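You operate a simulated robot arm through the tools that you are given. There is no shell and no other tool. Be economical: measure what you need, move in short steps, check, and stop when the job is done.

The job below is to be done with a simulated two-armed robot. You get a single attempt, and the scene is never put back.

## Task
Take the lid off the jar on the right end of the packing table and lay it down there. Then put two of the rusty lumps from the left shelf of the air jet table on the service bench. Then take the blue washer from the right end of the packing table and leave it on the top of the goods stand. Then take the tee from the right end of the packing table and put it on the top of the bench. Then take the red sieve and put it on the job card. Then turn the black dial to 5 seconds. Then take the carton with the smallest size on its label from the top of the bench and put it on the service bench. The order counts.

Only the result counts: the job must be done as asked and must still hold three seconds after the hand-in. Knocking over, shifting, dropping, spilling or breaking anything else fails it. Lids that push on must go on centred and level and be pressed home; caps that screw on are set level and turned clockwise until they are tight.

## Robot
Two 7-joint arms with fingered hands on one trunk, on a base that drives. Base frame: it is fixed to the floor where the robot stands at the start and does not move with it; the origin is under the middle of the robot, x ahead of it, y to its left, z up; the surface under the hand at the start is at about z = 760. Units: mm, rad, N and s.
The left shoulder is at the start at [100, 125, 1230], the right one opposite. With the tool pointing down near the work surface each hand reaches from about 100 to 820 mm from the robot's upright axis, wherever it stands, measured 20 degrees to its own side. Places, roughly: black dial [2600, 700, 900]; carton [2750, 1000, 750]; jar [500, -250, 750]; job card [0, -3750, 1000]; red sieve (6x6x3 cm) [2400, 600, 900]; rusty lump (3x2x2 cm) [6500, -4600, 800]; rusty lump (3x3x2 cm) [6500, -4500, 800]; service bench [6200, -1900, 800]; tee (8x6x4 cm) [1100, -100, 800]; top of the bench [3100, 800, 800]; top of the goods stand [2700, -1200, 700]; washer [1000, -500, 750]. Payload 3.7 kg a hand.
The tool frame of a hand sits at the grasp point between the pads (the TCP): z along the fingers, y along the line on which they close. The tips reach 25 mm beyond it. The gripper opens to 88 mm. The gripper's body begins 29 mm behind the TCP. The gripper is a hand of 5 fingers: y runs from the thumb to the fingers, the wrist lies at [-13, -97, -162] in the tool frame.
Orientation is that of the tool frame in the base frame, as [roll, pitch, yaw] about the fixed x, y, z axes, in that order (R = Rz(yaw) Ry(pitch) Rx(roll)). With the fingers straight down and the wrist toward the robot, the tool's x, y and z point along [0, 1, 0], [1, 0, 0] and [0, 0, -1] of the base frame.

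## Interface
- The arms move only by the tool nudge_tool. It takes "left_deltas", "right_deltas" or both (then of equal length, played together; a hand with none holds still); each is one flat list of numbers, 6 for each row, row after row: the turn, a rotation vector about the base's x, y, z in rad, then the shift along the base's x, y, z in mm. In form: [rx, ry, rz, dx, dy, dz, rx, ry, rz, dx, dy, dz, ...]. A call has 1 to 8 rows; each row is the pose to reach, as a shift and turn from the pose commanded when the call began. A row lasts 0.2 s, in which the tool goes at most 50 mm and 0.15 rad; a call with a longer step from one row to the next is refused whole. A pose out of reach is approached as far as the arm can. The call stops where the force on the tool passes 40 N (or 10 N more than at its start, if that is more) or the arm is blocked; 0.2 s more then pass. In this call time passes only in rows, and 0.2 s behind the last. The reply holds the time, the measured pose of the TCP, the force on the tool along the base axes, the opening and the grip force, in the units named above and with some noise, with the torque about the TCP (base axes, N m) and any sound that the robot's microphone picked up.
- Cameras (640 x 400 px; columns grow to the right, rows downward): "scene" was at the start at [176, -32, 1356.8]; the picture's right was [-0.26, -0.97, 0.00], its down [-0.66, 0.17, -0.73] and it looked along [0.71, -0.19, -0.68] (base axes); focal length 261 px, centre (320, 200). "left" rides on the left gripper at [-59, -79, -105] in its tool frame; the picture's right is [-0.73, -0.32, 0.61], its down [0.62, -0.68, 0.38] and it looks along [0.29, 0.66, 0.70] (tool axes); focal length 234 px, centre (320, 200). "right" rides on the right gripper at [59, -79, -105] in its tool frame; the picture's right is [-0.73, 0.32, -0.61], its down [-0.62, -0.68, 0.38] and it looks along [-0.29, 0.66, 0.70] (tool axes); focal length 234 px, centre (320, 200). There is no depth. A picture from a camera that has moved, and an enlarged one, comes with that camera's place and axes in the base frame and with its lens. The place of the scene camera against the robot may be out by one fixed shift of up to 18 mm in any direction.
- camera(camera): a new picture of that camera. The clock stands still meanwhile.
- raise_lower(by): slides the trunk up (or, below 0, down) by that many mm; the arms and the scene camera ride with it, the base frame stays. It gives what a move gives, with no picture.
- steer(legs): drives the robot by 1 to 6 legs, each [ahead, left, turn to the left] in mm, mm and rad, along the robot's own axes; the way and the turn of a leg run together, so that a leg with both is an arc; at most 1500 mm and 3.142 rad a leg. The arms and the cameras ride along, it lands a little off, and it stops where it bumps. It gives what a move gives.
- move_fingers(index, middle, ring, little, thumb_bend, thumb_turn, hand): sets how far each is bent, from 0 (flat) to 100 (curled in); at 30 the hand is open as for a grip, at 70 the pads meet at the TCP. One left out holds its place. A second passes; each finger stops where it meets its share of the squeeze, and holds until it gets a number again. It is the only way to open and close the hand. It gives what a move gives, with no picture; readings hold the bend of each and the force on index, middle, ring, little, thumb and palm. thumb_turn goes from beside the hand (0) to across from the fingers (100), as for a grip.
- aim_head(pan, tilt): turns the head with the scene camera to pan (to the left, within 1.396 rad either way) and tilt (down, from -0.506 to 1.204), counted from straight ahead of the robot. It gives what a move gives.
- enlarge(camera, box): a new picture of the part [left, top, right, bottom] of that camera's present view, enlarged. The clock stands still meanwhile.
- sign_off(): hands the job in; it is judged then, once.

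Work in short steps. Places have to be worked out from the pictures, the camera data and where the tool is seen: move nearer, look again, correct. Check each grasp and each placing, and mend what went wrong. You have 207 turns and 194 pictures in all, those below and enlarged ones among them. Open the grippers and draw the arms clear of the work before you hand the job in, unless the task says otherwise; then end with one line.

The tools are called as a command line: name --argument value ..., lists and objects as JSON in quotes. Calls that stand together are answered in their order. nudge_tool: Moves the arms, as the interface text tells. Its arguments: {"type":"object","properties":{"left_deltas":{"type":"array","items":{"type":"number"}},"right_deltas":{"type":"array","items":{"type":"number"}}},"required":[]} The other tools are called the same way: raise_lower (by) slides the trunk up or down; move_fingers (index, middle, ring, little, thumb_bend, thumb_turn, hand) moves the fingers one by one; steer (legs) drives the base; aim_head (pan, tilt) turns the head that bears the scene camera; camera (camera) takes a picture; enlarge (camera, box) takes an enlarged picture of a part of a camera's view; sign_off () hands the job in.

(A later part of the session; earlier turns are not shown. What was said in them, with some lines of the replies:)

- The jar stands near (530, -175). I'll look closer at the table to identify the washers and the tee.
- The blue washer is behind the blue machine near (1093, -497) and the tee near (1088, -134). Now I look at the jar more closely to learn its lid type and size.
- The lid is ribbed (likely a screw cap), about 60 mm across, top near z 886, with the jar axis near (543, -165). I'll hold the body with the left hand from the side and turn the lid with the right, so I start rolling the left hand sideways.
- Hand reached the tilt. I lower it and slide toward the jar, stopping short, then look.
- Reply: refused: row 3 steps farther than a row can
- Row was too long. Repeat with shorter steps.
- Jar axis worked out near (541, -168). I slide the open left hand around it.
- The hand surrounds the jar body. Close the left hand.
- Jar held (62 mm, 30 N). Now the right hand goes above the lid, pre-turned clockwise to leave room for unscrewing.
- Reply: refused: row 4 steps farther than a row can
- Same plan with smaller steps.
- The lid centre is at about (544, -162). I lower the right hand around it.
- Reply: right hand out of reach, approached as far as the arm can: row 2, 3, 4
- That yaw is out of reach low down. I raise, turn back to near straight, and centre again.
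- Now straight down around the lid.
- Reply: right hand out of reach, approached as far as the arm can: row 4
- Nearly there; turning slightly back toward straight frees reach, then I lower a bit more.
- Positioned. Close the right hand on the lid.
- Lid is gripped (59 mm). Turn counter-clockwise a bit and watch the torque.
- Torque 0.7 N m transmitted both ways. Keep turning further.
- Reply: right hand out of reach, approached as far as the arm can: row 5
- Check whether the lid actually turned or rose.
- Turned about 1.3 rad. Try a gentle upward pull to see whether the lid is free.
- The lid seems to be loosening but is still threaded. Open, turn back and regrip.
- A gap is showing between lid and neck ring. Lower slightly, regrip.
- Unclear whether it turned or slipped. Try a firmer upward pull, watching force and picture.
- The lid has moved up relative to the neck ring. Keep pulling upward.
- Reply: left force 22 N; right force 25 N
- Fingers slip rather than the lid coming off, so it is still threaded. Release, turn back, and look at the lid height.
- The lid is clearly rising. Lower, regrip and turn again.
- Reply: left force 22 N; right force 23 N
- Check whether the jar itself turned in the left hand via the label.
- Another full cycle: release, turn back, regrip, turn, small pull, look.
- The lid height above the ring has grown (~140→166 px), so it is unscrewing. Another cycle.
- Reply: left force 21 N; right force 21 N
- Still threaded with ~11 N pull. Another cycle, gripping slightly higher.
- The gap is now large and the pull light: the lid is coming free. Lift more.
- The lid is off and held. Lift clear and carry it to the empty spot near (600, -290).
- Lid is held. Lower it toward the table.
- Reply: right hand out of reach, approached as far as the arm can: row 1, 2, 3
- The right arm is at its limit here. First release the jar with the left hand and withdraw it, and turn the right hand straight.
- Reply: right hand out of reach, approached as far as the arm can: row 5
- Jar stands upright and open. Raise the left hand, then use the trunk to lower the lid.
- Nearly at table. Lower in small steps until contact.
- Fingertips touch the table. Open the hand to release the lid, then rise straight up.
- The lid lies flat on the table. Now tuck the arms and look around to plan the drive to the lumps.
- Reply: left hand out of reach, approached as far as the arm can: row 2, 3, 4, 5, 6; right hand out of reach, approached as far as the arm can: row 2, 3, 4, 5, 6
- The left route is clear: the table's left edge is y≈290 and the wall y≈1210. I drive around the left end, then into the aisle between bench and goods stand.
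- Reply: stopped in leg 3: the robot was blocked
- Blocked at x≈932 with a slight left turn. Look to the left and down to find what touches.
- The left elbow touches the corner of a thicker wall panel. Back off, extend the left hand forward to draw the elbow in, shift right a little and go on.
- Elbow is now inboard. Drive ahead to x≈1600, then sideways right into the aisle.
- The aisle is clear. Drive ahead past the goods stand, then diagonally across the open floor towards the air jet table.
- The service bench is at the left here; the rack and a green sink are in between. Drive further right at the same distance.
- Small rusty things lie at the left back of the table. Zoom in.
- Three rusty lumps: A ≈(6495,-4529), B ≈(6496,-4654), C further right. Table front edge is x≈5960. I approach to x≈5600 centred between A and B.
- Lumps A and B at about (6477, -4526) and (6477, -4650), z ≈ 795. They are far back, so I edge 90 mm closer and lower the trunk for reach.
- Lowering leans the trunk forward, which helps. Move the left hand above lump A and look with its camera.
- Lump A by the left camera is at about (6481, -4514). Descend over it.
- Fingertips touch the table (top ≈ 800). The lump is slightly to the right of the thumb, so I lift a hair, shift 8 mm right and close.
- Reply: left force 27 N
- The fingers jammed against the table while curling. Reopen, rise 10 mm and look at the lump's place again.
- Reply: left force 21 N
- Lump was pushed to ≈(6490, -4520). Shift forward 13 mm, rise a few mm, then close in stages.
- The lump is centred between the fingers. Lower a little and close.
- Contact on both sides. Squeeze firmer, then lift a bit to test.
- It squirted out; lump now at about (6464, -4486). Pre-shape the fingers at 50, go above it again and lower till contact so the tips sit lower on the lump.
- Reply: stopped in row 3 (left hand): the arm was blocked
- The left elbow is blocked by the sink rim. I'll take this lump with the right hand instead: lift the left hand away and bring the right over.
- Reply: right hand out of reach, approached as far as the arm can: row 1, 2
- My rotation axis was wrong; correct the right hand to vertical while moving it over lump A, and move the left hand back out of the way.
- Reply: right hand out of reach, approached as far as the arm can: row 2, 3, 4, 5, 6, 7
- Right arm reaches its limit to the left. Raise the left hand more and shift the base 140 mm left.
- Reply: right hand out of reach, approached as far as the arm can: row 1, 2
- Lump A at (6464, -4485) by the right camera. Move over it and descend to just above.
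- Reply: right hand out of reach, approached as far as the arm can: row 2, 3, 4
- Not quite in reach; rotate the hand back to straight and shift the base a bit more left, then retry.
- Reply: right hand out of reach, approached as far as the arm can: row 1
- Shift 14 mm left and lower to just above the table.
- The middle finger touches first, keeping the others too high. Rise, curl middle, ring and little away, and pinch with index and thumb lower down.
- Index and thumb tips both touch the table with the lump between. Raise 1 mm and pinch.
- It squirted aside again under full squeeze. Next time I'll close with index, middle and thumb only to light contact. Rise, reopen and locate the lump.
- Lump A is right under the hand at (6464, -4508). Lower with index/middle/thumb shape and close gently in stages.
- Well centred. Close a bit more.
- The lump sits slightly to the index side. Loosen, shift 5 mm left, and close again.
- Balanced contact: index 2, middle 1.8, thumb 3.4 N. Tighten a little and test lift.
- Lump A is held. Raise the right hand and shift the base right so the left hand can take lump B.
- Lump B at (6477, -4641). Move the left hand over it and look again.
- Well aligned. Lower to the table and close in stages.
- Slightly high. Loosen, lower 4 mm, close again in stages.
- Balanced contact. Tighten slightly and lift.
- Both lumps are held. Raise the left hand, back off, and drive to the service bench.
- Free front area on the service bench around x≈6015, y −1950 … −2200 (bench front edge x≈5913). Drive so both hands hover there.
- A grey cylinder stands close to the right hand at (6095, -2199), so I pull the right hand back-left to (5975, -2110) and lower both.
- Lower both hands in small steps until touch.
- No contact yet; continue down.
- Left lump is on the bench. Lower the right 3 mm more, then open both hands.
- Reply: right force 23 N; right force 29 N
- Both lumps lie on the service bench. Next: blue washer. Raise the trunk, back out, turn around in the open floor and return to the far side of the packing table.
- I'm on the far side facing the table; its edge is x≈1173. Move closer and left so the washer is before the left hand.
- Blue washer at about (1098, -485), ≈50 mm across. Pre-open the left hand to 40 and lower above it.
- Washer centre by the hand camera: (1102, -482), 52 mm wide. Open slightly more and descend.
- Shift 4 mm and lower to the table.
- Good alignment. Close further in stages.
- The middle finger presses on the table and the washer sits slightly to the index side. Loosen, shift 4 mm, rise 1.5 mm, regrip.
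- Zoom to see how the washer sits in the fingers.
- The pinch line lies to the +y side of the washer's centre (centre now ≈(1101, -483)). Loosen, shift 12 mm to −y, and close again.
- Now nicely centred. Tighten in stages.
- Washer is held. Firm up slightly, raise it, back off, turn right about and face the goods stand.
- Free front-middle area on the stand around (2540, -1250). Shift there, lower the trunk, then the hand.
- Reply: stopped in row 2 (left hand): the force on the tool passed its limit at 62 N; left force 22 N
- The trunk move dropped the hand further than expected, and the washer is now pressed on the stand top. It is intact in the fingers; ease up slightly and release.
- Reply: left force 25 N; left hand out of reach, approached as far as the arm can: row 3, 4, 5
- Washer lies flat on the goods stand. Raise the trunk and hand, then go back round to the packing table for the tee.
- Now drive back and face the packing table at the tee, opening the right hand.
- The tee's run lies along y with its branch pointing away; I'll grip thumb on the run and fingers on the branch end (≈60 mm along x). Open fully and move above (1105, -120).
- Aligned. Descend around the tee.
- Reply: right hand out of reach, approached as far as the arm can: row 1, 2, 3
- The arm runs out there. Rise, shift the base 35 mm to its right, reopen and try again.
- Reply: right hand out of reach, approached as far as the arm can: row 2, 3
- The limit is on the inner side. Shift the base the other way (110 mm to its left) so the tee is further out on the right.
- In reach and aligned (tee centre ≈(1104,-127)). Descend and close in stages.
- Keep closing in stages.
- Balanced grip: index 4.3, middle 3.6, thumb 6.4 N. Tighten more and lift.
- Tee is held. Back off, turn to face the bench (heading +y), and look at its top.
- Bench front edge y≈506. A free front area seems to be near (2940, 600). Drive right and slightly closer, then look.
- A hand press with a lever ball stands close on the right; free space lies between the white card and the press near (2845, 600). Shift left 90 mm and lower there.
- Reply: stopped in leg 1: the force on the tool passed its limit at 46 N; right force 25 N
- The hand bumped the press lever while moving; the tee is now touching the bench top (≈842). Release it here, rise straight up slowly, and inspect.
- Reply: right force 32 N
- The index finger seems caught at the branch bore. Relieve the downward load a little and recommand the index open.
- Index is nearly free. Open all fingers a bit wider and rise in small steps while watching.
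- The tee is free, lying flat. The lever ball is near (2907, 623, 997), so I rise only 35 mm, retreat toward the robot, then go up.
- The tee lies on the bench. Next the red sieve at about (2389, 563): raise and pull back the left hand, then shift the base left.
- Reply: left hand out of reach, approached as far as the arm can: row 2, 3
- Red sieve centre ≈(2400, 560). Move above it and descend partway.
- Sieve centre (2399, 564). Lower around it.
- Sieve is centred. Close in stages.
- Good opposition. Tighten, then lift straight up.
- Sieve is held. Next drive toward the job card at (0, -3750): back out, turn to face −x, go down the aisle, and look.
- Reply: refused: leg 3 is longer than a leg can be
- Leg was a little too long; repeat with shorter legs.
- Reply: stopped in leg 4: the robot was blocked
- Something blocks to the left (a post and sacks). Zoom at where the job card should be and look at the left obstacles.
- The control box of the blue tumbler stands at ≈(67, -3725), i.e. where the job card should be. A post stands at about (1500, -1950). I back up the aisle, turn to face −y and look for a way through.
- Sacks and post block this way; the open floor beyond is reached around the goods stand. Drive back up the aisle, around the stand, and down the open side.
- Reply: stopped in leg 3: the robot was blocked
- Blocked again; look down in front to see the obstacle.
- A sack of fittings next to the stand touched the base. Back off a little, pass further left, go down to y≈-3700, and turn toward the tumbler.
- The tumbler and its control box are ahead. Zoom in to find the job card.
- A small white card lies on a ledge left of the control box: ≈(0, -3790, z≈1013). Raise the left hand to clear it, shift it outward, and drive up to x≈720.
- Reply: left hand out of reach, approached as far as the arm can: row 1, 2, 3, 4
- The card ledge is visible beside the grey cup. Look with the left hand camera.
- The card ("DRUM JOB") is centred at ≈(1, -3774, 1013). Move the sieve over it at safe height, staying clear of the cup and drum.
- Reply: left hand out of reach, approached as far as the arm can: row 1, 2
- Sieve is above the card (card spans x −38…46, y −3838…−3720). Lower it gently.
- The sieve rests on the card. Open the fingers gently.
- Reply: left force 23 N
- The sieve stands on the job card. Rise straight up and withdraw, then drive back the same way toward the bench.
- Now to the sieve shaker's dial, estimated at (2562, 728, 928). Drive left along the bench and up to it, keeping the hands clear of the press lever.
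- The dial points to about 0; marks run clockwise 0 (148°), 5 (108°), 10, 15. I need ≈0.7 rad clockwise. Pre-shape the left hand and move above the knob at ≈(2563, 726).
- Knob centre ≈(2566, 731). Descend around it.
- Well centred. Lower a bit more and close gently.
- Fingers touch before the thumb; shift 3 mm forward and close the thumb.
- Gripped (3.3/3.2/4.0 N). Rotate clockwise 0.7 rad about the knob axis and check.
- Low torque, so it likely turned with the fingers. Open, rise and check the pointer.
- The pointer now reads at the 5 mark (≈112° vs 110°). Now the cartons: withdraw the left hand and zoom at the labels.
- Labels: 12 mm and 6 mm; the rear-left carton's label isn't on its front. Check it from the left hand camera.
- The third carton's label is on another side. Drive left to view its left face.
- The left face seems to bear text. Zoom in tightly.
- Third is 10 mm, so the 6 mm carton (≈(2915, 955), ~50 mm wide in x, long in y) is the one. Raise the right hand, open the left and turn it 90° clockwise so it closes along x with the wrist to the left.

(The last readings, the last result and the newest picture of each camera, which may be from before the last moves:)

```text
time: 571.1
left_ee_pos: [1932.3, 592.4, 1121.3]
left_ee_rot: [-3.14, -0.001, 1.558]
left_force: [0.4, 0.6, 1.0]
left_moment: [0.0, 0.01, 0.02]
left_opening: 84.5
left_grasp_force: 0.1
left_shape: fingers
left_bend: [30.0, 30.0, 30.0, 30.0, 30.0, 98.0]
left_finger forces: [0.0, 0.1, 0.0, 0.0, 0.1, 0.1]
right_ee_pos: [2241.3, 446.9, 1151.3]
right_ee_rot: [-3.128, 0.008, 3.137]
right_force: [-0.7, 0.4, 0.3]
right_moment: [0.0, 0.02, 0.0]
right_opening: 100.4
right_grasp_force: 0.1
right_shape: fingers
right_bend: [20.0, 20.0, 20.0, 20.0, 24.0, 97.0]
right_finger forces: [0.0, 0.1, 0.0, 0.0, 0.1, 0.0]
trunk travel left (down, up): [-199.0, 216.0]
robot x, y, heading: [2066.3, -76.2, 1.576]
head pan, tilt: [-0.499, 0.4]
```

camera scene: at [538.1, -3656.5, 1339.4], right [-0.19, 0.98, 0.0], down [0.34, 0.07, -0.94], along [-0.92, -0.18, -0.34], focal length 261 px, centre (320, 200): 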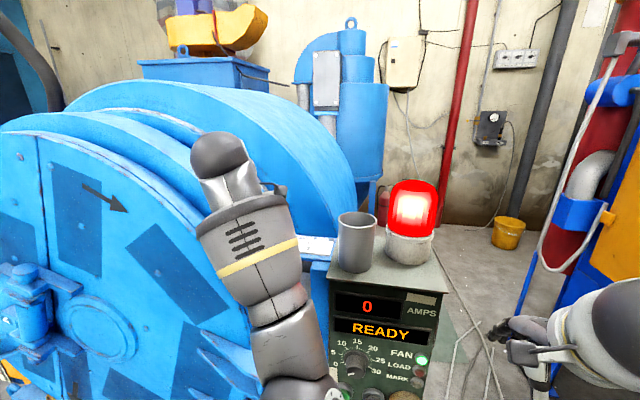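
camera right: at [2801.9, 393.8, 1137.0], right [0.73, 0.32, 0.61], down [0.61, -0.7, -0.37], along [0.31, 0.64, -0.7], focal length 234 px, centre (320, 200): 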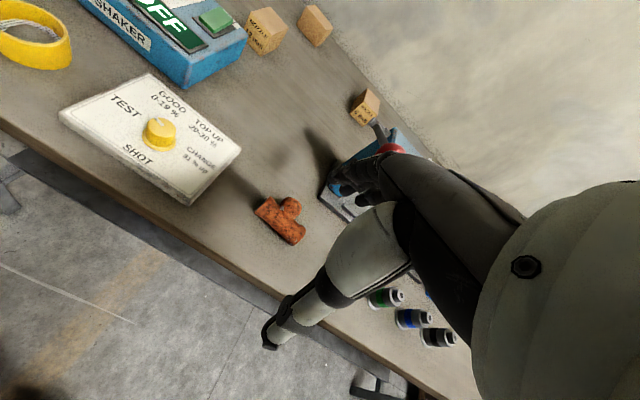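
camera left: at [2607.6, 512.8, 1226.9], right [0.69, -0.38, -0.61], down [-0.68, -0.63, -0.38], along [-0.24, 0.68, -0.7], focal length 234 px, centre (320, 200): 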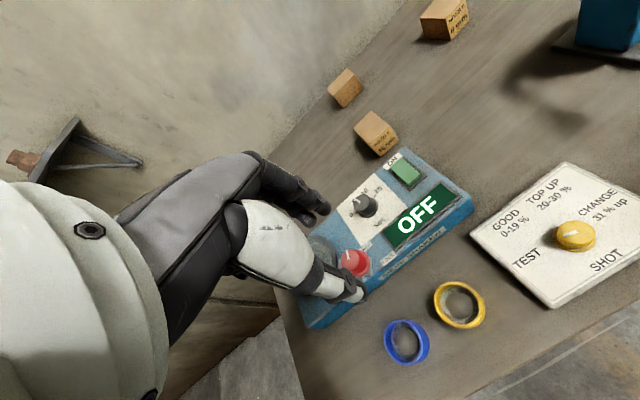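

Drive right to x≈2966, then closer, and look with the left camera.

steer --legs '[[0, -900, -0.004], [220, 0, 0]]'

nudge_tool --left_deltas '[0, 0, 0, 10, 40, 0, 0, 0, 0, 20, 75, 0]'

camera --camera "left"

```text
time: 580.6
left_ee_pos: [2826.9, 815.1, 1122.6]
left_ee_rot: [-3.14, -0.003, 1.557]
left_force: [0.0, 0.1, -0.7]
left_moment: [0.02, 0.0, -0.01]
left_opening: 84.5
left_grasp_force: 0.1
left_shape: fingers
left_bend: [30.0, 30.0, 30.0, 30.0, 30.0, 98.0]
left_finger forces: [0.0, 0.0, 0.0, 0.1, 0.1, 0.1]
right_ee_pos: [3134.8, 668.9, 1151.9]
right_ee_rot: [-3.127, 0.008, 3.139]
right_force: [0.2, -0.2, -0.2]
right_moment: [-0.01, 0.01, -0.02]
right_opening: 100.7
right_grasp_force: 0.1
right_shape: fingers
right_bend: [20.0, 20.0, 20.0, 20.0, 24.0, 97.0]
right_finger forces: [0.1, 0.1, 0.0, 0.0, 0.0, 0.0]
trunk travel left (down, up): [-199.0, 216.0]
robot x, y, heading: [2960.7, 151.0, 1.572]
head pan, tilt: [-0.499, 0.4]
```

```text
time: 581.2
left_ee_pos: [2847.0, 891.2, 1122.2]
left_ee_rot: [-3.14, -0.006, 1.555]
left_force: [0.1, 1.0, 1.1]
left_moment: [0.0, -0.01, 0.0]
left_opening: 84.4
left_grasp_force: 0.1
left_shape: fingers
left_bend: [30.0, 30.0, 30.0, 30.0, 30.0, 98.0]
left_finger forces: [0.1, 0.0, 0.1, 0.0, 0.0, 0.1]
right_ee_pos: [3135.8, 668.6, 1151.8]
right_ee_rot: [-3.128, 0.007, 3.139]
right_force: [-0.4, 0.3, -0.5]
right_moment: [0.01, 0.02, -0.01]
right_opening: 100.6
right_grasp_force: 0.0
right_shape: fingers
right_bend: [20.0, 20.0, 20.0, 20.0, 24.0, 97.0]
right_finger forces: [0.0, 0.0, 0.1, 0.1, 0.1, 0.0]
trunk travel left (down, up): [-199.0, 216.0]
robot x, y, heading: [2960.1, 144.0, 1.577]
head pan, tilt: [-0.499, 0.4]
```

```text
17 pictures are left
camera left: at [2767.0, 832.3, 1227.5], right [-0.34, -0.72, -0.61], down [-0.67, 0.64, -0.38], along [0.66, 0.28, -0.7], focal length 234 px, centre (320, 200)
```

left: 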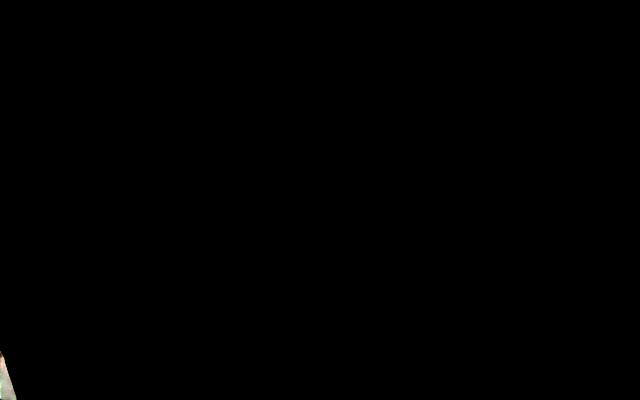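

The hand camera is covered in this pose; use the scene camera.

aim_head --pan 0.0 --tilt 0.55

camera --camera "scene"

```text
time: 582.1
left_ee_pos: [2845.6, 890.8, 1122.2]
left_ee_rot: [-3.139, -0.004, 1.556]
left_force: [-0.5, -0.3, -0.5]
left_moment: [-0.01, -0.02, 0.0]
left_opening: 84.2
left_grasp_force: 0.0
left_shape: fingers
left_bend: [30.0, 30.0, 30.0, 30.0, 30.0, 98.0]
left_finger forces: [0.0, 0.1, 0.0, 0.1, 0.0, 0.0]
right_ee_pos: [3136.5, 667.4, 1151.5]
right_ee_rot: [-3.127, 0.007, 3.138]
right_force: [-0.6, -0.9, 0.3]
right_moment: [0.01, -0.01, 0.01]
right_opening: 100.9
right_grasp_force: 0.1
right_shape: fingers
right_bend: [20.0, 20.0, 20.0, 20.0, 24.0, 97.0]
right_finger forces: [0.0, 0.0, 0.1, 0.0, 0.0, 0.0]
trunk travel left (down, up): [-199.0, 216.0]
robot x, y, heading: [2958.8, 148.4, 1.573]
head pan, tilt: [0.0, 0.55]
```

```text
16 pictures are left
camera scene: at [2950.9, 378.4, 1321.2], right [1.0, 0.0, 0.0], down [0.0, -0.52, -0.85], along [0.0, 0.85, -0.52], focal length 261 px, centre (320, 200)
```

scene: 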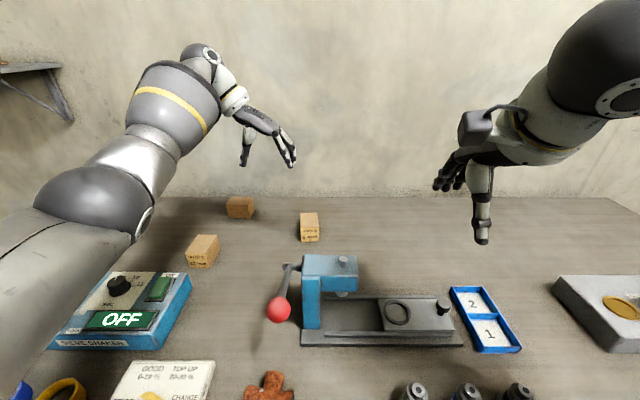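

Carton estimated at (2922, 964). Move the left hand above it at z≈1010 and compare visually.

nudge_tool --left_deltas '[0, 0, 0, 25, 24, -10, 0, 0, 0, 50, 48, -25, 0, 0, 0, 76, 71, -50, 0, 0, 0, 76, 71, -90, 0, 0, 0, 76, 71, -112]'

enlarge --camera "scene" --box '[200, 80, 440, 260]'

```text
time: 583.3
left_ee_pos: [2904.9, 914.4, 1020.5]
left_ee_rot: [-3.139, -0.006, 1.558]
left_force: [0.5, -0.8, 0.0]
left_moment: [-0.01, 0.01, -0.03]
left_opening: 84.5
left_grasp_force: 0.1
left_shape: fingers
left_bend: [30.0, 30.0, 30.0, 30.0, 30.0, 98.0]
left_finger forces: [0.1, 0.0, 0.0, 0.1, 0.1, 0.0]
left hand out of reach, approached as far as the arm can: row 1, 2, 3, 4, 5
right_ee_pos: [3134.7, 668.6, 1151.8]
right_ee_rot: [-3.13, 0.008, 3.138]
right_force: [0.3, -0.4, 0.1]
right_moment: [0.0, 0.0, 0.01]
right_opening: 100.6
right_grasp_force: 0.0
right_shape: fingers
right_bend: [20.0, 20.0, 20.0, 20.0, 24.0, 97.0]
right_finger forces: [0.0, 0.0, 0.1, 0.1, 0.0, 0.1]
trunk travel left (down, up): [-199.0, 216.0]
robot x, y, heading: [2959.6, 145.6, 1.573]
head pan, tilt: [0.0, 0.55]
```

```text
2.22 times, centred on (320, 170) of scene
camera zoom: at [2951.4, 377.6, 1321.4], right [1.0, 0.0, 0.0], down [0.0, -0.52, -0.85], along [0.0, 0.85, -0.52], focal length 580 px, centre (320, 267)
```

zoom: 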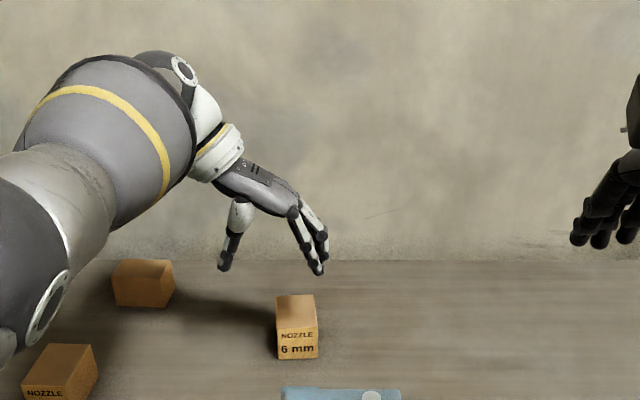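

Reach falls short in y; move the base 70 mm closer and finish the move.

steer --legs '[[70, 0, 0]]'

nudge_tool --left_deltas '[0, 0, 0, 17, -22, 0, 0, 0, 0, 17, -22, -8]'

enlarge --camera "scene" --box '[200, 80, 440, 260]'

```text
time: 584.3
left_ee_pos: [2902.8, 983.6, 1019.8]
left_ee_rot: [-3.14, -0.004, 1.556]
left_force: [-0.9, -0.3, -0.1]
left_moment: [0.0, 0.0, 0.01]
left_opening: 84.6
left_grasp_force: 0.0
left_shape: fingers
left_bend: [30.0, 30.0, 30.0, 30.0, 30.0, 98.0]
left_finger forces: [0.0, 0.0, 0.1, 0.0, 0.0, 0.0]
right_ee_pos: [3134.3, 737.0, 1152.8]
right_ee_rot: [-3.127, 0.006, 3.137]
right_force: [0.7, 0.7, 0.7]
right_moment: [0.02, 0.02, 0.02]
right_opening: 101.0
right_grasp_force: 0.0
right_shape: fingers
right_bend: [20.0, 20.0, 20.0, 20.0, 24.0, 97.0]
right_finger forces: [0.0, 0.0, 0.1, 0.0, 0.0, 0.0]
trunk travel left (down, up): [-199.0, 216.0]
robot x, y, heading: [2959.0, 215.7, 1.572]
head pan, tilt: [0.0, 0.55]
```

```text
time: 584.9
left_ee_pos: [2922.7, 980.0, 1014.2]
left_ee_rot: [-3.14, -0.002, 1.557]
left_force: [-0.3, 0.1, 0.1]
left_moment: [0.0, 0.02, 0.02]
left_opening: 84.6
left_grasp_force: 0.2
left_shape: fingers
left_bend: [30.0, 30.0, 30.0, 30.0, 30.0, 98.0]
left_finger forces: [0.0, 0.1, 0.0, 0.1, 0.1, 0.0]
left hand out of reach, approached as far as the arm can: row 1, 2
right_ee_pos: [3133.6, 738.2, 1152.6]
right_ee_rot: [-3.126, 0.006, 3.139]
right_force: [-0.3, 0.0, -0.2]
right_moment: [-0.04, -0.02, 0.04]
right_opening: 100.7
right_grasp_force: 0.1
right_shape: fingers
right_bend: [20.0, 20.0, 20.0, 20.0, 24.0, 97.0]
right_finger forces: [0.0, 0.0, 0.1, 0.0, 0.0, 0.0]
trunk travel left (down, up): [-199.0, 216.0]
robot x, y, heading: [2956.3, 219.2, 1.573]
head pan, tilt: [0.0, 0.55]
```

```text
2.22 times, centred on (320, 170) of scene
camera zoom: at [2950.1, 448.0, 1320.9], right [1.0, 0.0, 0.0], down [0.0, -0.52, -0.85], along [0.0, 0.85, -0.52], focal length 580 px, centre (320, 267)
```

zoom: 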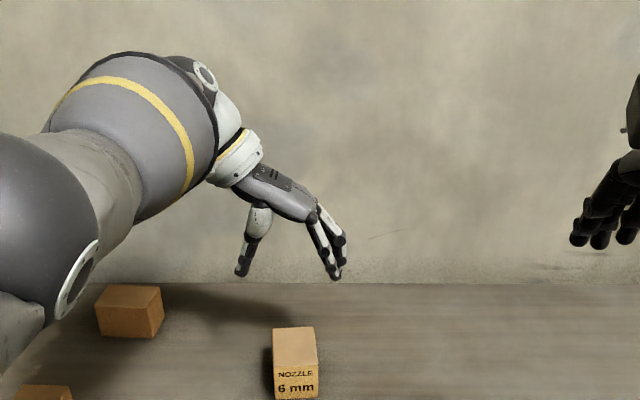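

TCP is lined up with the carton (carton x≈2921, y 927–1002). Descend around it.

nudge_tool --left_deltas '[0, 0, 0, -1, -4, -35, 0, 0, 0, -1, -8, -70, 0, 0, 0, -1, -12, -95]'

enlarge --camera "scene" --box '[200, 80, 440, 260]'

```text
time: 585.7
left_ee_pos: [2922.3, 973.2, 919.4]
left_ee_rot: [-3.139, -0.002, 1.554]
left_force: [0.1, 0.3, 0.5]
left_moment: [0.01, 0.04, 0.0]
left_opening: 84.5
left_grasp_force: 0.0
left_shape: fingers
left_bend: [30.0, 30.0, 30.0, 30.0, 30.0, 98.0]
left_finger forces: [0.1, 0.0, 0.1, 0.0, 0.0, 0.0]
left hand out of reach, approached as far as the arm can: row 2, 3
right_ee_pos: [3134.6, 737.8, 1152.5]
right_ee_rot: [-3.128, 0.007, 3.138]
right_force: [-0.5, 0.4, 0.0]
right_moment: [0.02, 0.02, 0.0]
right_opening: 100.6
right_grasp_force: 0.0
right_shape: fingers
right_bend: [20.0, 20.0, 20.0, 20.0, 24.0, 97.0]
right_finger forces: [0.0, 0.0, 0.0, 0.0, 0.0, 0.0]
trunk travel left (down, up): [-199.0, 216.0]
robot x, y, heading: [2956.1, 216.8, 1.571]
head pan, tilt: [0.0, 0.55]
```

```text
2.22 times, centred on (320, 170) of scene
camera zoom: at [2950.5, 447.7, 1321.0], right [1.0, 0.0, 0.0], down [0.0, -0.52, -0.85], along [0.0, 0.85, -0.52], focal length 580 px, centre (320, 267)
```

zoom: 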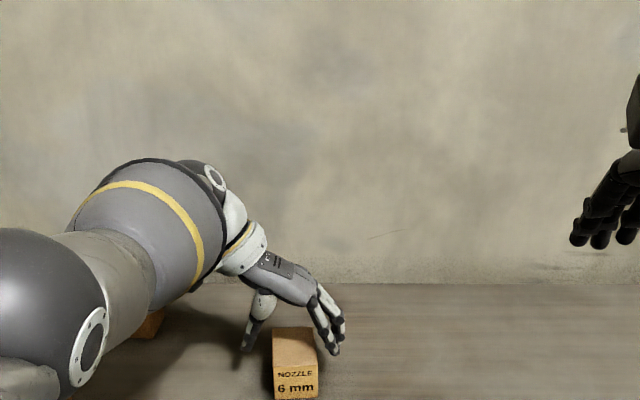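

Aligned. Lower the rest and close in stages.

nudge_tool --left_deltas '[0, 0, 0, 0, -2, -15, 0, 0, 0, 0, -4, -30]'

move_fingers --hand "left" --index 44 --middle 44 --ring 44 --little 30 --thumb_bend 44

move_fingers --hand "left" --index 52 --middle 52 --ring 52 --thumb_bend 52

enlarge --camera "scene" --box '[240, 140, 400, 260]'

```text
time: 586.3
left_ee_pos: [2921.6, 967.8, 888.8]
left_ee_rot: [-3.139, -0.003, 1.556]
left_force: [-0.1, -0.7, 0.3]
left_moment: [0.04, 0.0, 0.02]
left_opening: 84.6
left_grasp_force: 0.1
left_shape: fingers
left_bend: [30.0, 30.0, 30.0, 30.0, 30.0, 98.0]
left_finger forces: [0.1, 0.0, 0.0, 0.1, 0.0, 0.0]
right_ee_pos: [3135.0, 737.3, 1151.9]
right_ee_rot: [-3.129, 0.007, 3.139]
right_force: [-0.1, 0.1, 0.8]
right_moment: [0.02, 0.0, 0.0]
right_opening: 100.6
right_grasp_force: 0.0
right_shape: fingers
right_bend: [20.0, 20.0, 20.0, 20.0, 24.0, 97.0]
right_finger forces: [0.0, 0.1, 0.1, 0.0, 0.0, 0.0]
trunk travel left (down, up): [-199.0, 216.0]
robot x, y, heading: [2955.9, 218.8, 1.575]
head pan, tilt: [0.0, 0.55]
```

```text
time: 587.3
left_ee_pos: [2922.0, 968.3, 890.3]
left_ee_rot: [-3.139, -0.004, 1.556]
left_force: [-0.3, -1.4, -0.4]
left_moment: [-0.02, 0.02, 0.0]
left_opening: 55.6
left_grasp_force: 0.5
left_shape: fingers
left_bend: [44.0, 44.0, 44.0, 30.0, 44.0, 98.0]
left_finger forces: [0.3, 0.0, 0.0, 0.0, 0.0, 0.0]
right_ee_pos: [3134.6, 737.2, 1151.5]
right_ee_rot: [-3.128, 0.009, 3.138]
right_force: [-0.5, 0.8, 0.7]
right_moment: [0.02, -0.01, 0.02]
right_opening: 100.6
right_grasp_force: 0.1
right_shape: fingers
right_bend: [20.0, 20.0, 20.0, 20.0, 24.0, 97.0]
right_finger forces: [0.0, 0.0, 0.0, 0.1, 0.0, 0.1]
trunk travel left (down, up): [-199.0, 216.0]
robot x, y, heading: [2957.7, 214.0, 1.575]
head pan, tilt: [0.0, 0.55]
```

```text
time: 588.3
left_ee_pos: [2921.9, 967.9, 890.7]
left_ee_rot: [-3.139, -0.004, 1.557]
left_force: [0.6, -0.6, 1.5]
left_moment: [0.05, -0.05, 0.0]
left_opening: 46.9
left_grasp_force: 5.9
left_shape: fingers
left_bend: [48.0, 50.0, 50.0, 30.0, 48.0, 97.0]
left_finger forces: [3.8, 1.4, 0.8, 0.0, 5.4, 0.0]
right_ee_pos: [3135.4, 737.6, 1153.5]
right_ee_rot: [-3.129, 0.007, 3.137]
right_force: [-0.3, 0.9, -0.4]
right_moment: [-0.01, -0.02, -0.02]
right_opening: 100.7
right_grasp_force: 0.0
right_shape: fingers
right_bend: [20.0, 20.0, 20.0, 20.0, 24.0, 97.0]
right_finger forces: [0.0, 0.0, 0.0, 0.0, 0.0, 0.1]
trunk travel left (down, up): [-199.0, 216.0]
robot x, y, heading: [2957.6, 216.4, 1.577]
head pan, tilt: [0.0, 0.55]
```

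```text
3.33 times, centred on (320, 200) of scene
camera zoom: at [2950.6, 447.2, 1321.2], right [1.0, 0.0, 0.0], down [0.0, -0.52, -0.85], along [0.0, 0.85, -0.52], focal length 870 px, centre (320, 200)
```

zoom: 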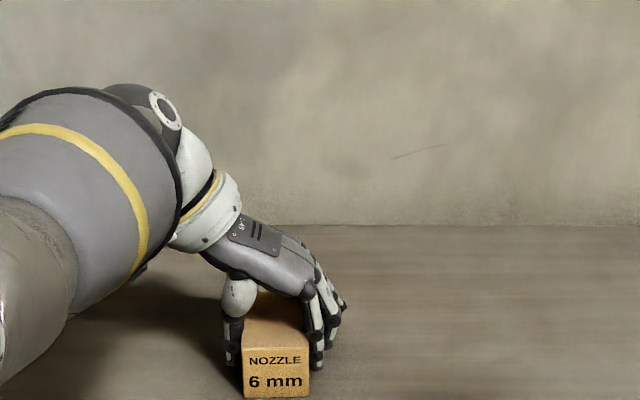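

Firm grip on both sides. Tighten, lift high (above the press lever), and shift left.

move_fingers --hand "left" --index 60 --middle 62 --ring 62 --thumb_bend 60

nudge_tool --left_deltas '[0, 0, 0, 0, 0, 30, 0, 0, 0, 0, 0, 75, 0, 0, 0, 0, -5, 120, 0, 0, 0, -10, -10, 165, 0, 0, 0, -40, -15, 200, 0, 0, 0, -80, -25, 225]'

camera --camera "scene"

```text
time: 589.3
left_ee_pos: [2922.0, 968.5, 891.0]
left_ee_rot: [-3.139, -0.005, 1.555]
left_force: [0.7, 0.4, 2.3]
left_moment: [0.04, -0.12, -0.02]
left_opening: 45.0
left_grasp_force: 15.3
left_shape: fingers
left_bend: [51.0, 55.0, 56.0, 30.0, 50.0, 95.0]
left_finger forces: [6.7, 5.3, 4.1, 0.0, 15.2, 0.0]
right_ee_pos: [3134.8, 736.6, 1153.2]
right_ee_rot: [-3.127, 0.007, 3.138]
right_force: [0.2, -0.6, 0.3]
right_moment: [0.0, 0.0, -0.02]
right_opening: 100.5
right_grasp_force: 0.0
right_shape: fingers
right_bend: [20.0, 20.0, 20.0, 20.0, 24.0, 97.0]
right_finger forces: [0.0, 0.0, 0.0, 0.0, 0.0, 0.1]
trunk travel left (down, up): [-199.0, 216.0]
robot x, y, heading: [2959.2, 219.4, 1.571]
head pan, tilt: [0.0, 0.55]
```

```text
time: 590.7
left_ee_pos: [2841.2, 973.9, 1119.4]
left_ee_rot: [-3.14, -0.004, 1.556]
left_force: [-0.3, 0.0, -0.2]
left_moment: [0.0, 0.02, -0.03]
left_opening: 45.0
left_grasp_force: 14.7
left_shape: fingers
left_bend: [51.0, 55.0, 56.0, 30.0, 50.0, 95.0]
left_finger forces: [6.5, 5.0, 3.8, 0.0, 15.2, 0.1]
left hand out of reach, approached as far as the arm can: row 1, 2, 3, 4, 5, 6
right_ee_pos: [3133.6, 736.0, 1152.3]
right_ee_rot: [-3.13, 0.007, 3.139]
right_force: [0.1, 0.2, -0.1]
right_moment: [0.0, 0.01, 0.01]
right_opening: 100.8
right_grasp_force: 0.0
right_shape: fingers
right_bend: [20.0, 20.0, 20.0, 20.0, 24.0, 97.0]
right_finger forces: [0.0, 0.0, 0.1, 0.0, 0.0, 0.0]
trunk travel left (down, up): [-199.0, 216.0]
robot x, y, heading: [2957.8, 215.5, 1.572]
head pan, tilt: [0.0, 0.55]
```

```text
11 pictures are left
camera scene: at [2949.5, 446.7, 1321.3], right [1.0, 0.0, 0.0], down [0.0, -0.52, -0.85], along [0.0, 0.85, -0.52], focal length 261 px, centre (320, 200)
```

scene: 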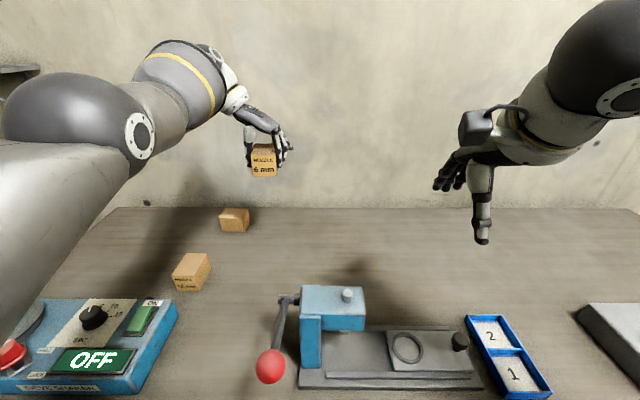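

The 6 mm carton is held. Back away, turn to +x in the open and drive to the service bench.

steer --legs '[[-500, 0, 0], [0, -650, 0], [0, 0, -1.571], [1000, -900, 0], [350, -850, 0], [300, -430, 0]]'

aim_head --pan 0.1 --tilt 0.5

camera --camera "scene"

```text
time: 622.5
left_ee_pos: [6050.8, -2308.2, 1118.4]
left_ee_rot: [-3.141, -0.002, -0.001]
left_force: [-0.8, 0.5, -0.6]
left_moment: [0.0, 0.02, -0.02]
left_opening: 44.7
left_grasp_force: 14.6
left_shape: fingers
left_bend: [51.0, 55.0, 56.0, 30.0, 50.0, 95.0]
left_finger forces: [6.7, 4.9, 3.6, 0.1, 15.1, 0.0]
right_ee_pos: [5817.3, -2604.8, 1151.7]
right_ee_rot: [-3.127, 0.008, 1.581]
right_force: [-0.4, 0.2, -0.7]
right_moment: [0.01, 0.02, -0.01]
right_opening: 100.8
right_grasp_force: 0.2
right_shape: fingers
right_bend: [20.0, 20.0, 20.0, 20.0, 24.0, 97.0]
right_finger forces: [0.1, 0.0, 0.0, 0.0, 0.0, 0.0]
trunk travel left (down, up): [-199.0, 216.0]
robot x, y, heading: [5293.0, -2431.9, 0.013]
head pan, tilt: [0.0, 0.55]
```

```text
time: 623.1
left_ee_pos: [6050.4, -2309.5, 1119.6]
left_ee_rot: [-3.141, -0.005, -0.001]
left_force: [0.8, 0.3, -1.2]
left_moment: [-0.04, 0.05, 0.0]
left_opening: 44.5
left_grasp_force: 15.2
left_shape: fingers
left_bend: [51.0, 55.0, 56.0, 30.0, 50.0, 95.0]
left_finger forces: [6.6, 4.6, 3.6, 0.0, 15.0, 0.0]
right_ee_pos: [5816.0, -2603.5, 1151.6]
right_ee_rot: [-3.127, 0.009, 1.58]
right_force: [-0.5, 0.0, 1.0]
right_moment: [-0.01, 0.05, 0.0]
right_opening: 100.8
right_grasp_force: 0.0
right_shape: fingers
right_bend: [20.0, 20.0, 20.0, 20.0, 24.0, 97.0]
right_finger forces: [0.0, 0.0, 0.1, 0.0, 0.0, 0.0]
trunk travel left (down, up): [-199.0, 216.0]
robot x, y, heading: [5293.1, -2436.8, 0.014]
head pan, tilt: [0.099, 0.499]
```

```text
10 pictures are left
camera scene: at [5529.5, -2432.1, 1325.7], right [0.12, -0.99, 0.0], down [-0.48, -0.06, -0.88], along [0.87, 0.1, -0.48], focal length 261 px, centre (320, 200)
```

scene: 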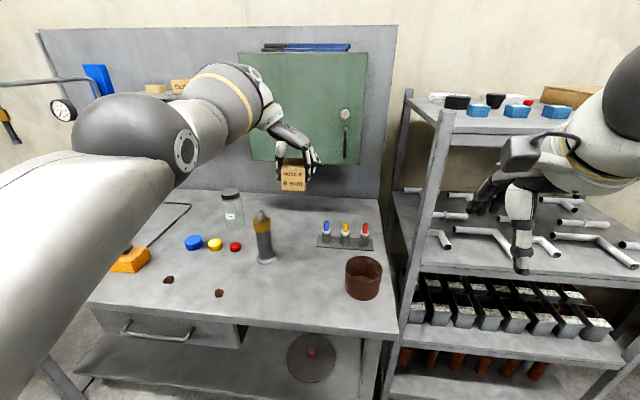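

Free spot near (5985, -2325), clear of the cup and cylinder. Move over it and lower.

nudge_tool --left_deltas '[0, 0, 0, -35, -8, 0, 0, 0, 0, -65, -16, -20, 0, 0, 0, -65, -16, -65, 0, 0, 0, -65, -16, -110, 0, 0, 0, -65, -16, -155, 0, 0, 0, -65, -16, -200, 0, 0, 0, -65, -16, -235, 0, 0, 0, -65, -16, -255]'

camera --camera "scene"

```text
time: 624.9
left_ee_pos: [6036.4, -2325.3, 849.5]
left_ee_rot: [-3.141, -0.002, -0.005]
left_force: [1.1, -0.4, 0.3]
left_moment: [-0.03, 0.01, -0.03]
left_opening: 44.9
left_grasp_force: 15.2
left_shape: fingers
left_bend: [51.0, 55.0, 56.0, 30.0, 50.0, 95.0]
left_finger forces: [6.6, 4.7, 3.6, 0.0, 15.0, 0.0]
left hand out of reach, approached as far as the arm can: row 1, 2, 3, 4, 5, 6, 7, 8
right_ee_pos: [5816.4, -2604.2, 1151.3]
right_ee_rot: [-3.125, 0.006, 1.58]
right_force: [0.1, -0.1, -0.1]
right_moment: [0.0, -0.01, 0.02]
right_opening: 100.7
right_grasp_force: 0.1
right_shape: fingers
right_bend: [20.0, 20.0, 20.0, 20.0, 24.0, 97.0]
right_finger forces: [0.0, 0.0, 0.0, 0.0, 0.0, 0.1]
trunk travel left (down, up): [-199.0, 216.0]
robot x, y, heading: [5291.4, -2434.9, 0.015]
head pan, tilt: [0.099, 0.499]
```

```text
9 pictures are left
camera scene: at [5529.6, -2432.0, 1325.7], right [0.12, -0.99, 0.0], down [-0.48, -0.06, -0.88], along [0.87, 0.1, -0.48], focal length 261 px, centre (320, 200)
```

scene: 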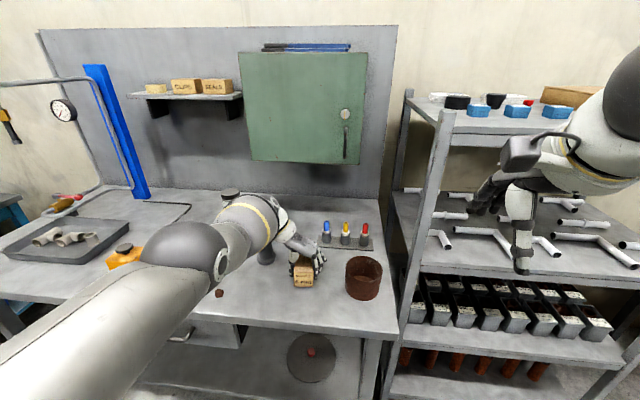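

No contact with neighbours (force ≈0). Lower the last few mm until the carton touches.

nudge_tool --left_deltas '[0, 0, 0, 0, 0, -3, 0, 0, 0, 0, 0, -6, 0, 0, 0, 0, 0, -8]'

enlarge --camera "scene" --box '[220, 170, 400, 320]'

```text
time: 625.7
left_ee_pos: [6036.6, -2324.3, 843.1]
left_ee_rot: [-3.139, -0.002, -0.002]
left_force: [-0.4, 0.9, -0.8]
left_moment: [-0.01, 0.0, -0.01]
left_opening: 44.7
left_grasp_force: 14.8
left_shape: fingers
left_bend: [51.0, 55.0, 56.0, 30.0, 50.0, 95.0]
left_finger forces: [6.6, 4.8, 3.6, 0.0, 15.0, 0.0]
right_ee_pos: [5816.4, -2604.9, 1151.2]
right_ee_rot: [-3.126, 0.007, 1.58]
right_force: [-0.5, -0.5, -0.2]
right_moment: [0.06, 0.01, -0.04]
right_opening: 100.7
right_grasp_force: 0.0
right_shape: fingers
right_bend: [20.0, 20.0, 20.0, 20.0, 24.0, 97.0]
right_finger forces: [0.0, 0.0, 0.1, 0.0, 0.0, 0.0]
trunk travel left (down, up): [-199.0, 216.0]
robot x, y, heading: [5293.8, -2433.8, 0.014]
head pan, tilt: [0.099, 0.499]
```

```text
2.67 times, centred on (310, 245) of scene
camera zoom: at [5529.5, -2432.1, 1325.7], right [0.12, -0.99, 0.0], down [-0.48, -0.06, -0.88], along [0.87, 0.1, -0.48], focal length 696 px, centre (347, 80)
```

zoom: 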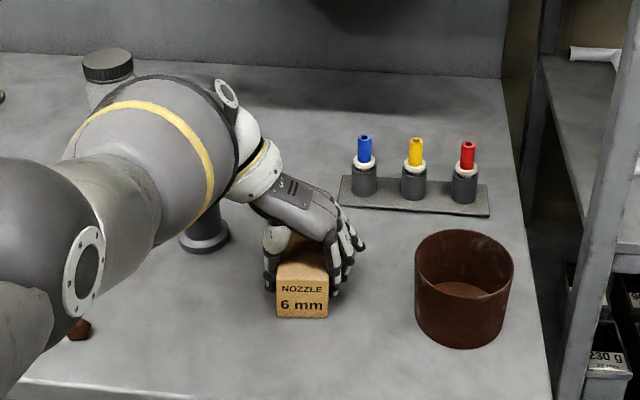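

Nearly down; a few more mm.

nudge_tool --left_deltas '[0, 0, 0, 0, 0, -2, 0, 0, 0, 0, 0, -4, 0, 0, 0, 0, 0, -6]'

```text
time: 626.5
left_ee_pos: [6035.8, -2323.9, 839.7]
left_ee_rot: [-3.141, -0.009, -0.002]
left_force: [1.8, 0.0, 11.1]
left_moment: [-0.2, -0.04, -0.02]
left_opening: 45.0
left_grasp_force: 16.0
left_shape: fingers
left_bend: [51.0, 55.0, 56.0, 30.0, 50.0, 95.0]
left_finger forces: [6.5, 5.1, 4.4, 0.0, 16.2, 0.0]
right_ee_pos: [5816.3, -2603.8, 1152.2]
right_ee_rot: [-3.128, 0.006, 1.579]
right_force: [0.5, 0.2, -0.3]
right_moment: [-0.02, 0.0, -0.01]
right_opening: 100.7
right_grasp_force: 0.1
right_shape: fingers
right_bend: [20.0, 20.0, 20.0, 20.0, 24.0, 97.0]
right_finger forces: [0.0, 0.0, 0.0, 0.0, 0.1, 0.0]
trunk travel left (down, up): [-199.0, 216.0]
robot x, y, heading: [5291.6, -2433.9, 0.015]
head pan, tilt: [0.099, 0.499]
```

Carton is on the bench (11 N). Release gently and rise straight up.

move_fingers --hand "left" --index 42 --middle 42 --ring 42 --thumb_bend 42

move_fingers --hand "left" --index 32 --middle 32 --ring 32 --thumb_bend 32

nudge_tool --left_deltas '[0, 0, 0, 0, 0, 30, 0, 0, 0, 0, 0, 70, 0, 0, 0, 0, 0, 115, 0, 0, 0, 0, 0, 160, 0, 0, 0, 0, 0, 205, 0, 0, 0, 0, 0, 250]'

camera --camera "scene"

```text
time: 627.5
left_ee_pos: [6035.3, -2323.9, 836.5]
left_ee_rot: [-3.14, -0.003, 0.0]
left_force: [0.2, 0.4, 0.0]
left_moment: [-0.02, 0.03, -0.02]
left_opening: 59.5
left_grasp_force: 0.2
left_shape: fingers
left_bend: [42.0, 42.0, 42.0, 30.0, 42.0, 97.0]
left_finger forces: [0.0, 0.0, 0.1, 0.0, 0.2, 0.1]
right_ee_pos: [5815.6, -2605.6, 1152.0]
right_ee_rot: [-3.129, 0.007, 1.58]
right_force: [0.8, -0.8, -0.6]
right_moment: [0.01, -0.03, -0.03]
right_opening: 100.5
right_grasp_force: 0.0
right_shape: fingers
right_bend: [20.0, 20.0, 20.0, 20.0, 24.0, 97.0]
right_finger forces: [0.0, 0.0, 0.0, 0.0, 0.0, 0.0]
trunk travel left (down, up): [-199.0, 216.0]
robot x, y, heading: [5293.7, -2436.4, 0.021]
head pan, tilt: [0.099, 0.499]
```

```text
time: 628.5
left_ee_pos: [6035.5, -2322.9, 837.5]
left_ee_rot: [-3.139, -0.004, -0.001]
left_force: [-0.9, -0.6, 0.0]
left_moment: [0.01, 0.01, -0.01]
left_opening: 80.1
left_grasp_force: 0.2
left_shape: fingers
left_bend: [32.0, 32.0, 32.0, 30.0, 32.0, 97.0]
left_finger forces: [0.0, 0.0, 0.0, 0.0, 0.0, 0.0]
right_ee_pos: [5816.6, -2603.8, 1151.6]
right_ee_rot: [-3.128, 0.008, 1.581]
right_force: [0.1, 0.1, 0.7]
right_moment: [0.02, 0.02, -0.01]
right_opening: 100.6
right_grasp_force: 0.0
right_shape: fingers
right_bend: [20.0, 20.0, 20.0, 20.0, 24.0, 97.0]
right_finger forces: [0.1, 0.0, 0.1, 0.1, 0.0, 0.1]
trunk travel left (down, up): [-199.0, 216.0]
robot x, y, heading: [5293.0, -2434.1, 0.015]
head pan, tilt: [0.099, 0.499]
```

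```text
time: 629.9
left_ee_pos: [6054.2, -2324.9, 1090.1]
left_ee_rot: [-3.14, -0.001, -0.003]
left_force: [-1.0, 0.3, -0.2]
left_moment: [-0.03, -0.04, -0.01]
left_opening: 80.6
left_grasp_force: 0.2
left_shape: fingers
left_bend: [32.0, 32.0, 32.0, 30.0, 32.0, 97.0]
left_finger forces: [0.0, 0.1, 0.1, 0.0, 0.1, 0.0]
left hand out of reach, approached as far as the arm can: row 1, 2, 3, 4, 5, 6
right_ee_pos: [5815.6, -2605.3, 1152.8]
right_ee_rot: [-3.129, 0.009, 1.58]
right_force: [-0.4, -0.3, -0.3]
right_moment: [0.02, -0.01, -0.01]
right_opening: 100.8
right_grasp_force: 0.2
right_shape: fingers
right_bend: [20.0, 20.0, 20.0, 20.0, 24.0, 97.0]
right_finger forces: [0.0, 0.1, 0.0, 0.1, 0.0, 0.1]
trunk travel left (down, up): [-199.0, 216.0]
robot x, y, heading: [5293.0, -2436.7, 0.015]
head pan, tilt: [0.099, 0.499]
```

```text
7 pictures are left
camera scene: at [5528.1, -2432.3, 1326.1], right [0.12, -0.99, 0.0], down [-0.47, -0.06, -0.88], along [0.87, 0.1, -0.48], focal length 261 px, centre (320, 200)
```

scene: 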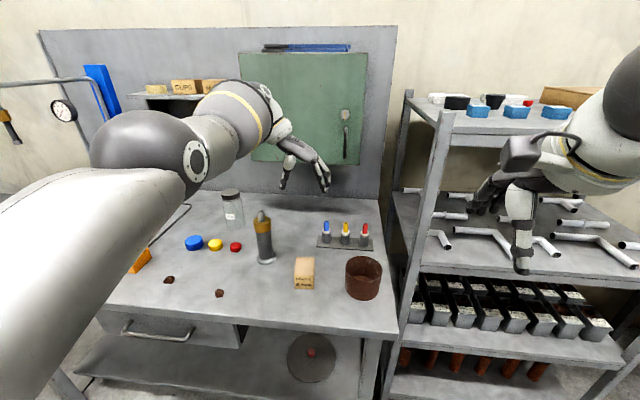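

The carton stands on the service bench with both lumps, and nothing there was disturbed. I draw the robot back clear, then hand in.

steer --legs '[[-500, 0, 0]]'

sign_off

```text
time: 632.9
left_ee_pos: [5553.4, -2332.5, 1089.4]
left_ee_rot: [-3.14, -0.002, -0.002]
left_force: [-1.0, -0.2, 0.5]
left_moment: [-0.02, 0.04, 0.01]
left_opening: 80.5
left_grasp_force: 0.1
left_shape: fingers
left_bend: [32.0, 32.0, 32.0, 30.0, 32.0, 97.0]
left_finger forces: [0.1, 0.0, 0.0, 0.0, 0.0, 0.0]
right_ee_pos: [5315.6, -2611.8, 1151.7]
right_ee_rot: [-3.128, 0.007, 1.58]
right_force: [0.4, -0.5, 0.4]
right_moment: [0.01, -0.03, 0.03]
right_opening: 100.8
right_grasp_force: 0.1
right_shape: fingers
right_bend: [20.0, 20.0, 20.0, 20.0, 24.0, 97.0]
right_finger forces: [0.1, 0.1, 0.0, 0.0, 0.0, 0.1]
trunk travel left (down, up): [-199.0, 216.0]
robot x, y, heading: [4792.2, -2443.3, 0.019]
head pan, tilt: [0.099, 0.499]
```

```text
The job is handed in.
```

All seven steps were done in order and the job is handed in; the robot bumped the press lever, a wall edge, a post and a sack on the way, with no visible shift in the pictures I took, and the dial reads 5 to within about half a second.
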